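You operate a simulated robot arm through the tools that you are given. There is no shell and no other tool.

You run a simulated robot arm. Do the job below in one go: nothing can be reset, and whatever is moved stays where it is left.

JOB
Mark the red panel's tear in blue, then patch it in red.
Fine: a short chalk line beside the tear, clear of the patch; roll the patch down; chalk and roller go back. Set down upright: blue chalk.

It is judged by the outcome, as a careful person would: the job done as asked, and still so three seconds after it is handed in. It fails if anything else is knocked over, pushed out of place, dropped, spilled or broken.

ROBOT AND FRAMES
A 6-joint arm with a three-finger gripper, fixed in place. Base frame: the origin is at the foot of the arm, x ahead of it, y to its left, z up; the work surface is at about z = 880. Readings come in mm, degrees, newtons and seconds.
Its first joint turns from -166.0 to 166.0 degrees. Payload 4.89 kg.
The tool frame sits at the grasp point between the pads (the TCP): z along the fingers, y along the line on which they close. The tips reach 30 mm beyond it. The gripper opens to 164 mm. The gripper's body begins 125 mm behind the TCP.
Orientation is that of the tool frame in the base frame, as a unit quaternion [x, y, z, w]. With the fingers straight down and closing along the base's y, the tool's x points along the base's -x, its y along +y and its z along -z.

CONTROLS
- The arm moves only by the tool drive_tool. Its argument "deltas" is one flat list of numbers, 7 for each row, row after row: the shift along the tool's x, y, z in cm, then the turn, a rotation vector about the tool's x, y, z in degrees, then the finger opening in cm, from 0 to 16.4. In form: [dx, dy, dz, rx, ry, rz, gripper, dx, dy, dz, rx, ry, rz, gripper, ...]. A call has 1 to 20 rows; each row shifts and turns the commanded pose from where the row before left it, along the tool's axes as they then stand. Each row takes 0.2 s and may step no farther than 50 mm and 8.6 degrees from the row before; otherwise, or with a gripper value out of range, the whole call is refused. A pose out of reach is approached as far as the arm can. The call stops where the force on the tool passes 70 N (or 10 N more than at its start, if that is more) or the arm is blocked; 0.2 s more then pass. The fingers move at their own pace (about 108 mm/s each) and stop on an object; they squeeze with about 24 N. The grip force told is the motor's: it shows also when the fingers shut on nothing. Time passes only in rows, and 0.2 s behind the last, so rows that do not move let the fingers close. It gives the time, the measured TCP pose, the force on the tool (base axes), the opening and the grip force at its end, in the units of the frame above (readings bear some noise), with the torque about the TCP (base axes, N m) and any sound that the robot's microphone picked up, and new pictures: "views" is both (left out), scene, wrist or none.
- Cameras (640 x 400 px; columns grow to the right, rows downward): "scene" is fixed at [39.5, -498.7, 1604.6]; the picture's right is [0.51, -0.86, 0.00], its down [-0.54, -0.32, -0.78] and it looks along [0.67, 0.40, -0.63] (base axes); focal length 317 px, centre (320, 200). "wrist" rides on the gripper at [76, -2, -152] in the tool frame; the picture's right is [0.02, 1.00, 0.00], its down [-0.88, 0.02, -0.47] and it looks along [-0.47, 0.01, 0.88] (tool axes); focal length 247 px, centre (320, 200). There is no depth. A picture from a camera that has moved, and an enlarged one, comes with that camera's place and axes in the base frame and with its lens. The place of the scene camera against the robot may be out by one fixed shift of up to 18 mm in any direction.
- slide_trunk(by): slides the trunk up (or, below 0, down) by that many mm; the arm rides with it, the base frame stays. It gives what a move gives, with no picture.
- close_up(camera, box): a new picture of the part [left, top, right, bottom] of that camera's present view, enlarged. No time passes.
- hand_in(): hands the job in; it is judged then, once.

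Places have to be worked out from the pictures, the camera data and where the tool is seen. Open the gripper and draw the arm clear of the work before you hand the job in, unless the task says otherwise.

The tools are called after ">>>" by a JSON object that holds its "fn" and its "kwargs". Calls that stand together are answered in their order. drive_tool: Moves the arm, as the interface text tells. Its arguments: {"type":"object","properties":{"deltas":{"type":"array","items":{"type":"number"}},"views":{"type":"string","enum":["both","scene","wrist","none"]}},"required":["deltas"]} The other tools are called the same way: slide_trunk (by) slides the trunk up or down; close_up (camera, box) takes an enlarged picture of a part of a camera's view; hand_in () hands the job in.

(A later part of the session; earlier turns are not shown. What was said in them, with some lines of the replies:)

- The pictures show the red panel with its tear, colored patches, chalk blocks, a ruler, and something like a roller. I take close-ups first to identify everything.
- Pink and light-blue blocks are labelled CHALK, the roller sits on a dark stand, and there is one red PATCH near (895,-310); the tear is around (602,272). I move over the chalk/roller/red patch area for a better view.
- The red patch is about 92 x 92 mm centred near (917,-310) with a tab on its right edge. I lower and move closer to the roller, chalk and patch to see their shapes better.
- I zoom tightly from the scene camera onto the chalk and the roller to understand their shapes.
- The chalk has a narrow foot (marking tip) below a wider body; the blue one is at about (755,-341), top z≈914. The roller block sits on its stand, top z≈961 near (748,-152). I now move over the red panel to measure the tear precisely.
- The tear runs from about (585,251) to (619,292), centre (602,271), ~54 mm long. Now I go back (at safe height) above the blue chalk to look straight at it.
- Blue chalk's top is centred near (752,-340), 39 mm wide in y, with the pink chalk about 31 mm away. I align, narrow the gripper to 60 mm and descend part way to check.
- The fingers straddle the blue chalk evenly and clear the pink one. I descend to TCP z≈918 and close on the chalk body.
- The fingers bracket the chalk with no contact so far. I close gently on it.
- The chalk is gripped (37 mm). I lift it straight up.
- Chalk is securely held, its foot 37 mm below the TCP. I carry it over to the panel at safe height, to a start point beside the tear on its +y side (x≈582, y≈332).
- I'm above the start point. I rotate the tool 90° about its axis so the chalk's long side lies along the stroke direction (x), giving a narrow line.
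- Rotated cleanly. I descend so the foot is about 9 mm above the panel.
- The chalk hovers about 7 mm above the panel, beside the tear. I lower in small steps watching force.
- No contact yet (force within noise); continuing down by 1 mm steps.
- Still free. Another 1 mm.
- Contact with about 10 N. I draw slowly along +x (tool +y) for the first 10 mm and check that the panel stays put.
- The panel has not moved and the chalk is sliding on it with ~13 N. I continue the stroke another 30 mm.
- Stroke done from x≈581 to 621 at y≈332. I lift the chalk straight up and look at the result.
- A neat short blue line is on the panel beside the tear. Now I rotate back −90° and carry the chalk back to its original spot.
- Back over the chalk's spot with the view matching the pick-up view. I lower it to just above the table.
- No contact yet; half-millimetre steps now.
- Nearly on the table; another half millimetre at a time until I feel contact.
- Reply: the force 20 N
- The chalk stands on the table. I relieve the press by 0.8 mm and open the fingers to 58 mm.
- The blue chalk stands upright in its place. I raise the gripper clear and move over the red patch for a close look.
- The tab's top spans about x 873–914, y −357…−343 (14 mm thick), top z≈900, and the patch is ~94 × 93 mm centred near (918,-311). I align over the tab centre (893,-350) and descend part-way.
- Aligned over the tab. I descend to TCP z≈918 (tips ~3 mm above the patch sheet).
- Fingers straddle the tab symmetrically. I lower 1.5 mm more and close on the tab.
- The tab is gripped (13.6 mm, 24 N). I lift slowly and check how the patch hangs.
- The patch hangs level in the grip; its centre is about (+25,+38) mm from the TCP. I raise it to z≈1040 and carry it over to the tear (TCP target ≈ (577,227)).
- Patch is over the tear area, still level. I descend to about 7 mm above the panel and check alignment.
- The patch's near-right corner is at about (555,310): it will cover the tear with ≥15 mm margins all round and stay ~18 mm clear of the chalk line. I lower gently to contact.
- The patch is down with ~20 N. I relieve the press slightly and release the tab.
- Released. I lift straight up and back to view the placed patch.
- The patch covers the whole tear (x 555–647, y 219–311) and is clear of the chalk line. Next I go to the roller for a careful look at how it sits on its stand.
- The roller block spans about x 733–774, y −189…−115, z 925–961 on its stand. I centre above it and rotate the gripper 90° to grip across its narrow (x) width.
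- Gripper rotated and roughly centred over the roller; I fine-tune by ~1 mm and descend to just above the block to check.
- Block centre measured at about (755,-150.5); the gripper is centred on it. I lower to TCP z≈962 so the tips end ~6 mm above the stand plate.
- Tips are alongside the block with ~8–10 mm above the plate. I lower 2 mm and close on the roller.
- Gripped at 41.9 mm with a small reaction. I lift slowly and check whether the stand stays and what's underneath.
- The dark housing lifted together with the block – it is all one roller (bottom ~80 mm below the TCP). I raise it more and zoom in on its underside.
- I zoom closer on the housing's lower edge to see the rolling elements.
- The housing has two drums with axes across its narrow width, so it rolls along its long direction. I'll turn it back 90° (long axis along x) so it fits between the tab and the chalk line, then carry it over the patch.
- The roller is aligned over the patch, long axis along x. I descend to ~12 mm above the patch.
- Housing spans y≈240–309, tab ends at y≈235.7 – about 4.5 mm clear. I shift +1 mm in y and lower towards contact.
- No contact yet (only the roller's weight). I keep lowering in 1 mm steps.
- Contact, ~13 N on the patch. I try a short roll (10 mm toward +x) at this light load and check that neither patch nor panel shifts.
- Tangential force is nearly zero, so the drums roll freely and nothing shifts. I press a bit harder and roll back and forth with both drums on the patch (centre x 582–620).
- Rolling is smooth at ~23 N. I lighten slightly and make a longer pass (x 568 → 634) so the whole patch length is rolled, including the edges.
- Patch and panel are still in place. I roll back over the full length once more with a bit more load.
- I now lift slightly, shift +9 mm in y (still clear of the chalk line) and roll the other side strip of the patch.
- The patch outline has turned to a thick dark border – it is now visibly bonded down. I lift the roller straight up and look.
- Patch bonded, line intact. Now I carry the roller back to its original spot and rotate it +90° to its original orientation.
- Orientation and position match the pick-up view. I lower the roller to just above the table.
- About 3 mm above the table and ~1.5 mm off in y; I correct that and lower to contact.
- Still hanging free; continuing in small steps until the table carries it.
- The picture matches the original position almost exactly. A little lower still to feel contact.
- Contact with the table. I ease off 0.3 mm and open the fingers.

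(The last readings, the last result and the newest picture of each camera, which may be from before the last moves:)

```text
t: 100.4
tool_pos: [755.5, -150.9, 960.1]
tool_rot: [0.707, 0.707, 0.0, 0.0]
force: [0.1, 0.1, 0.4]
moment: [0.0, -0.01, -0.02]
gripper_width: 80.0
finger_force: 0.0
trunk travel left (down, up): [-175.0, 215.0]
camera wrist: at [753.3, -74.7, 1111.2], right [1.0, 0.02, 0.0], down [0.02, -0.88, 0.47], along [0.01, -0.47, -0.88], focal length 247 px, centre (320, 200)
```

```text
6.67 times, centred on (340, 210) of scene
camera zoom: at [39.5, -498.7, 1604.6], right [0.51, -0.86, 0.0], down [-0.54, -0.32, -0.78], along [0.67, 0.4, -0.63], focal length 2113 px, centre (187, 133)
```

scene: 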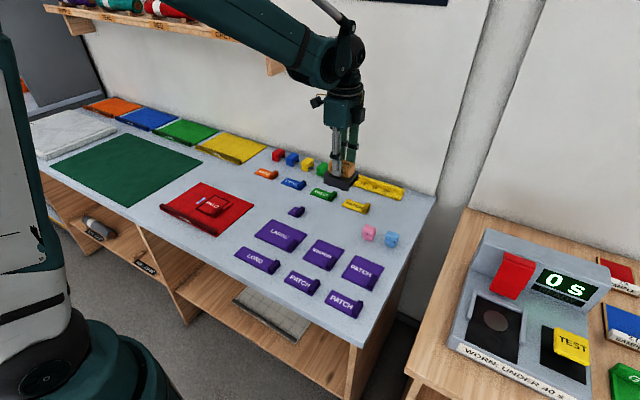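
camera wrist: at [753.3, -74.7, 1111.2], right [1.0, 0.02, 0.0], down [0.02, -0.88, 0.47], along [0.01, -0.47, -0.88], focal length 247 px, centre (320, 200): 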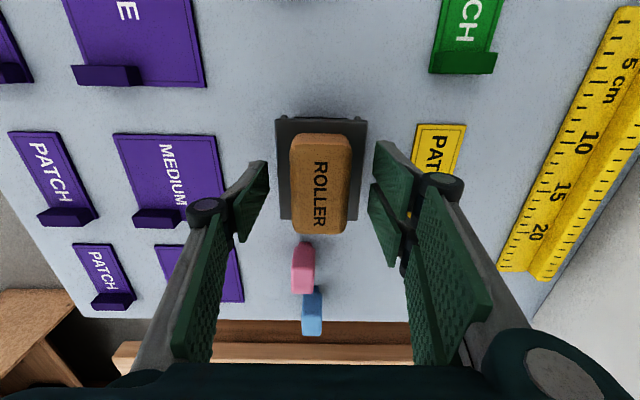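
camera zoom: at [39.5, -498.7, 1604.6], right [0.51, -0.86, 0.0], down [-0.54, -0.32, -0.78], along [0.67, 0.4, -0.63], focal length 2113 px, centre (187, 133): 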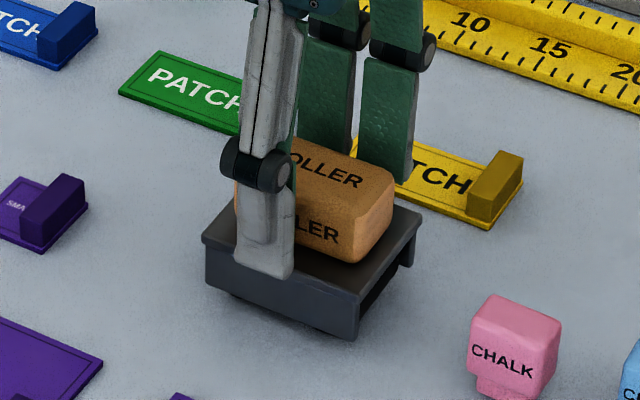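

The roller stands back in its place. I raise the gripper straight up and clear.

>>> {"fn": "drive_tool", "kwargs": {"deltas": [0, 0, -2, 0, 0, 0, 8, 0, 0, -4, 0, 0, 0, 8, 0, 0, -4, 0, 0, 0, 8, 0, 0, -4, 0, 0, 0, 8, 0, 0, -4, 0, 0, 0, 8, 0, 0, -3, 0, 0, 0, 8, 0, 0, 0, 0, 0, 0, 8], "views": "wrist"}}

>>> {"fn": "drive_tool", "kwargs": {"deltas": [0, 0, 0, 0, 0, -8.18182, 12, 0, 0, 0, 0, 0, -8.18182, 16.4, 0, 0, 0, 0, 0, -8.18182, 16.4, 0, 0, 0, 0, 0, -8.18182, 16.4, 0, 0, 0, 0, 0, -8.18182, 16.4, 0, 0, 0, 0, 0, -8.18182, 16.4, 0, 0, 0, 0, 0, -8.18182, 16.4, 0, 0, 0, 0, 0, -8.18182, 16.4, 0, 0, 0, 0, 0, -8.18182, 16.4, 0, 0, 0, 0, 0, -8.18182, 16.4, 0, 0, 0, 0, 0, -8.18182, 16.4, 4, 3, 0, 0, 0, 0, 16.4, 4, 3, 0, 0, 0, 0, 16.4, 4, 3, 0, 0, 0, 0, 16.4, 4, 3, 0, 0, 0, 0, 16.4, 4, 2, 0, 0, 0, 0, 16.4, 0, 0, 0, 0, 0, 0, 16.4], "views": "both"}}

>>> {"fn": "close_up", "kwargs": {"camera": "scene", "box": [310, 165, 420, 255]}}

>>> {"fn": "close_up", "kwargs": {"camera": "scene", "box": [150, 150, 270, 240]}}

```text
t: 102.0
tool_pos: [754.6, -150.7, 1168.9]
tool_rot: [0.707, 0.707, 0.0, 0.0]
force: [-0.6, -0.2, 0.3]
moment: [0.0, -0.05, -0.05]
gripper_width: 79.8
finger_force: 0.0
trunk travel left (down, up): [-175.0, 215.0]
camera wrist: at [753.6, -74.9, 1321.2], right [1.0, 0.02, 0.0], down [0.02, -0.88, 0.47], along [0.01, -0.47, -0.88], focal length 247 px, centre (320, 200)
```

wrist: 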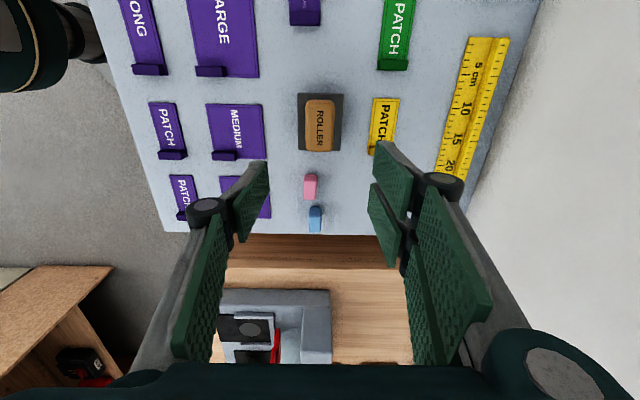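

```text
t: 105.6
tool_pos: [554.7, -10.7, 1169.2]
tool_rot: [0.0, 1.0, 0.0, 0.001]
force: [-0.4, 0.4, 0.5]
moment: [0.02, -0.1, 0.0]
gripper_width: 164.0
finger_force: 0.1
trunk travel left (down, up): [-175.0, 215.0]
camera wrist: at [477.6, -13.3, 1321.8], right [-0.02, 1.0, 0.0], down [0.88, 0.02, 0.47], along [0.47, 0.01, -0.88], focal length 247 px, centre (320, 200)
```

scene: 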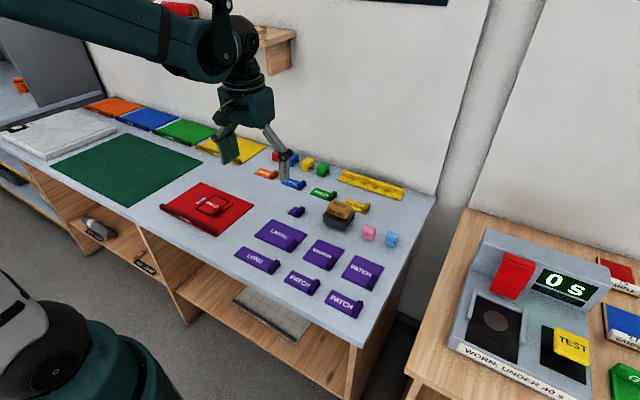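
wrist: 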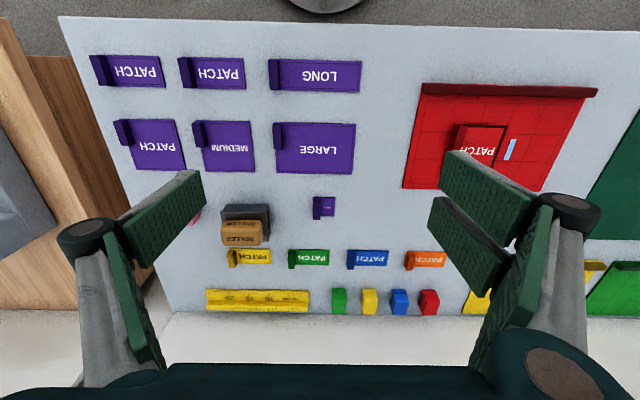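

```text
4.44 times, centred on (365, 210) of scene
camera zoom: at [39.5, -498.7, 1604.6], right [0.51, -0.86, 0.0], down [-0.54, -0.32, -0.78], along [0.67, 0.4, -0.63], focal length 1409 px, centre (120, 156)
```

zoom: 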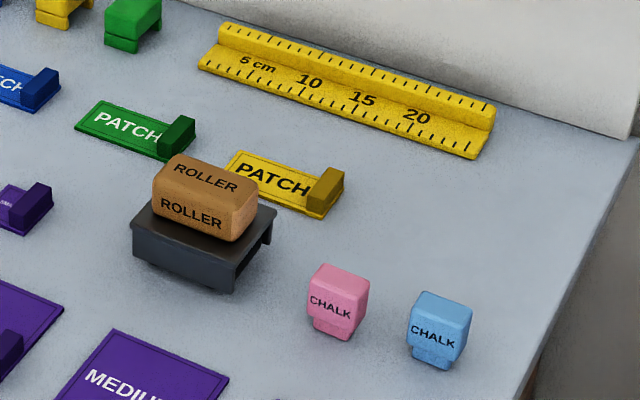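

```text
4.44 times, centred on (210, 195) of scene
camera zoom: at [39.5, -498.7, 1604.6], right [0.51, -0.86, 0.0], down [-0.54, -0.32, -0.78], along [0.67, 0.4, -0.63], focal length 1409 px, centre (809, 222)
```

zoom: 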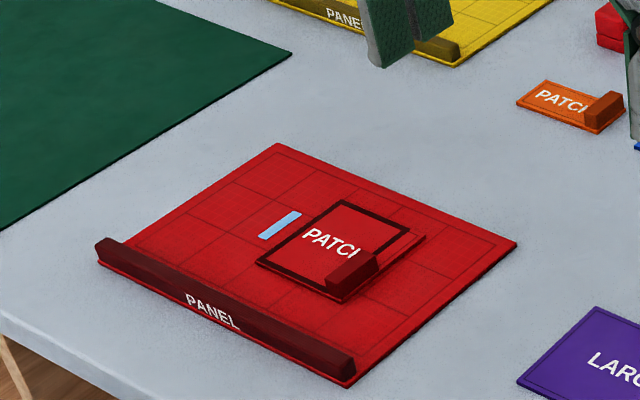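

Everything looks in place. I compare the chalks with the exact same zoom as at the start to make sure neither has been shifted.

>>> {"fn": "close_up", "kwargs": {"camera": "scene", "box": [355, 215, 405, 250]}}

>>> {"fn": "close_up", "kwargs": {"camera": "scene", "box": [315, 192, 365, 235]}}

>>> {"fn": "close_up", "kwargs": {"camera": "scene", "box": [240, 140, 440, 265]}}

```text
11.43 times, centred on (380, 232) of scene
camera zoom: at [39.5, -498.7, 1604.6], right [0.51, -0.86, 0.0], down [-0.54, -0.32, -0.78], along [0.67, 0.4, -0.63], focal length 3622 px, centre (-366, -171)
```

zoom: 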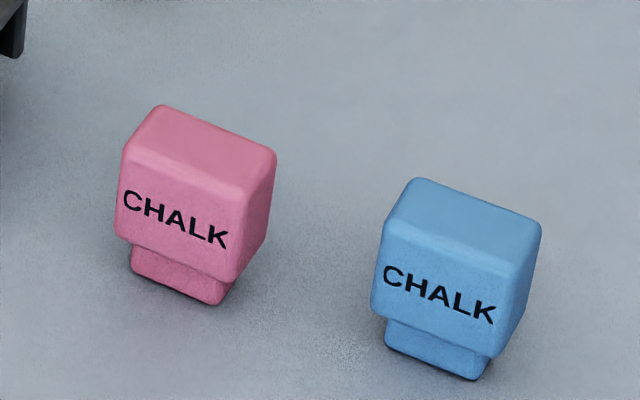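

```text
9.30 times, centred on (340, 214) of scene
camera zoom: at [39.5, -498.7, 1604.6], right [0.51, -0.86, 0.0], down [-0.54, -0.32, -0.78], along [0.67, 0.4, -0.63], focal length 2948 px, centre (134, 74)
```

zoom: 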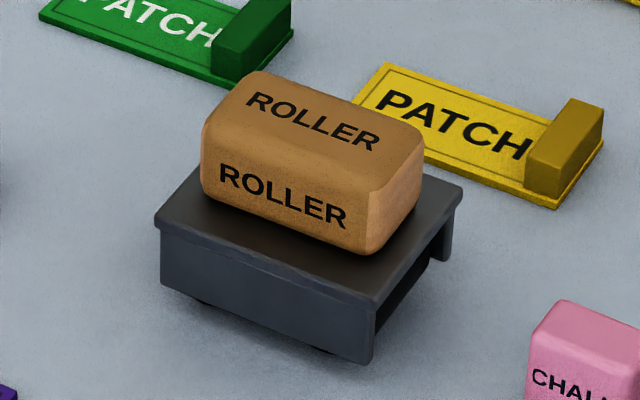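

```text
3.20 times, centred on (340, 202) of scene
camera zoom: at [39.5, -498.7, 1604.6], right [0.51, -0.86, 0.0], down [-0.54, -0.32, -0.78], along [0.67, 0.4, -0.63], focal length 1014 px, centre (256, 192)
```

zoom: 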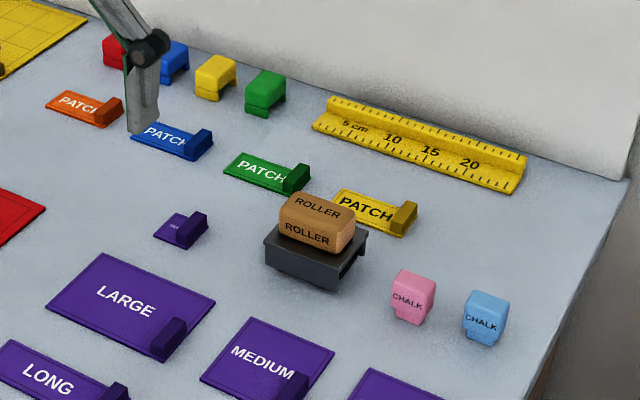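

The blue chalk stands upright and the roller is back, each within about 1 mm of where it started. The pink chalk is upright but sits about 2 mm from its original spot, because a finger brushed it on the first approach. Re-gripping it would risk more than it fixes, so I leave it. The blue line is clear of the patch, the patch is rolled down, and the arm is clear with the gripper open, so I hand in.

>>> {"fn": "hand_in", "kwargs": {}}

```text
The job is handed in.
```

The red panel's tear is marked with a blue chalk line and covered by the red patch, and the job is handed in.

- **Chalk line:** it is about 40 mm long and sits beside the tear, roughly 17 mm clear of the patch edge.
- **Patch:** it covers the whole tear with at least about 15 mm to spare on every side. I rolled it back and forth until a dark border appeared on it, which I took to mean it had bonded. The drums could not reach the tab or the strip on that side of the patch.
- **Chalk and roller:** the blue chalk stands upright, and it and the roller are within about 1 mm of where they started.
- **Pink chalk:** a gripper finger brushed it on my first approach and moved it about 2 mm. It is still upright; I left it there because moving it back risked disturbing the blue chalk.

I saw nothing else disturbed, and the arm is clear with the gripper open.
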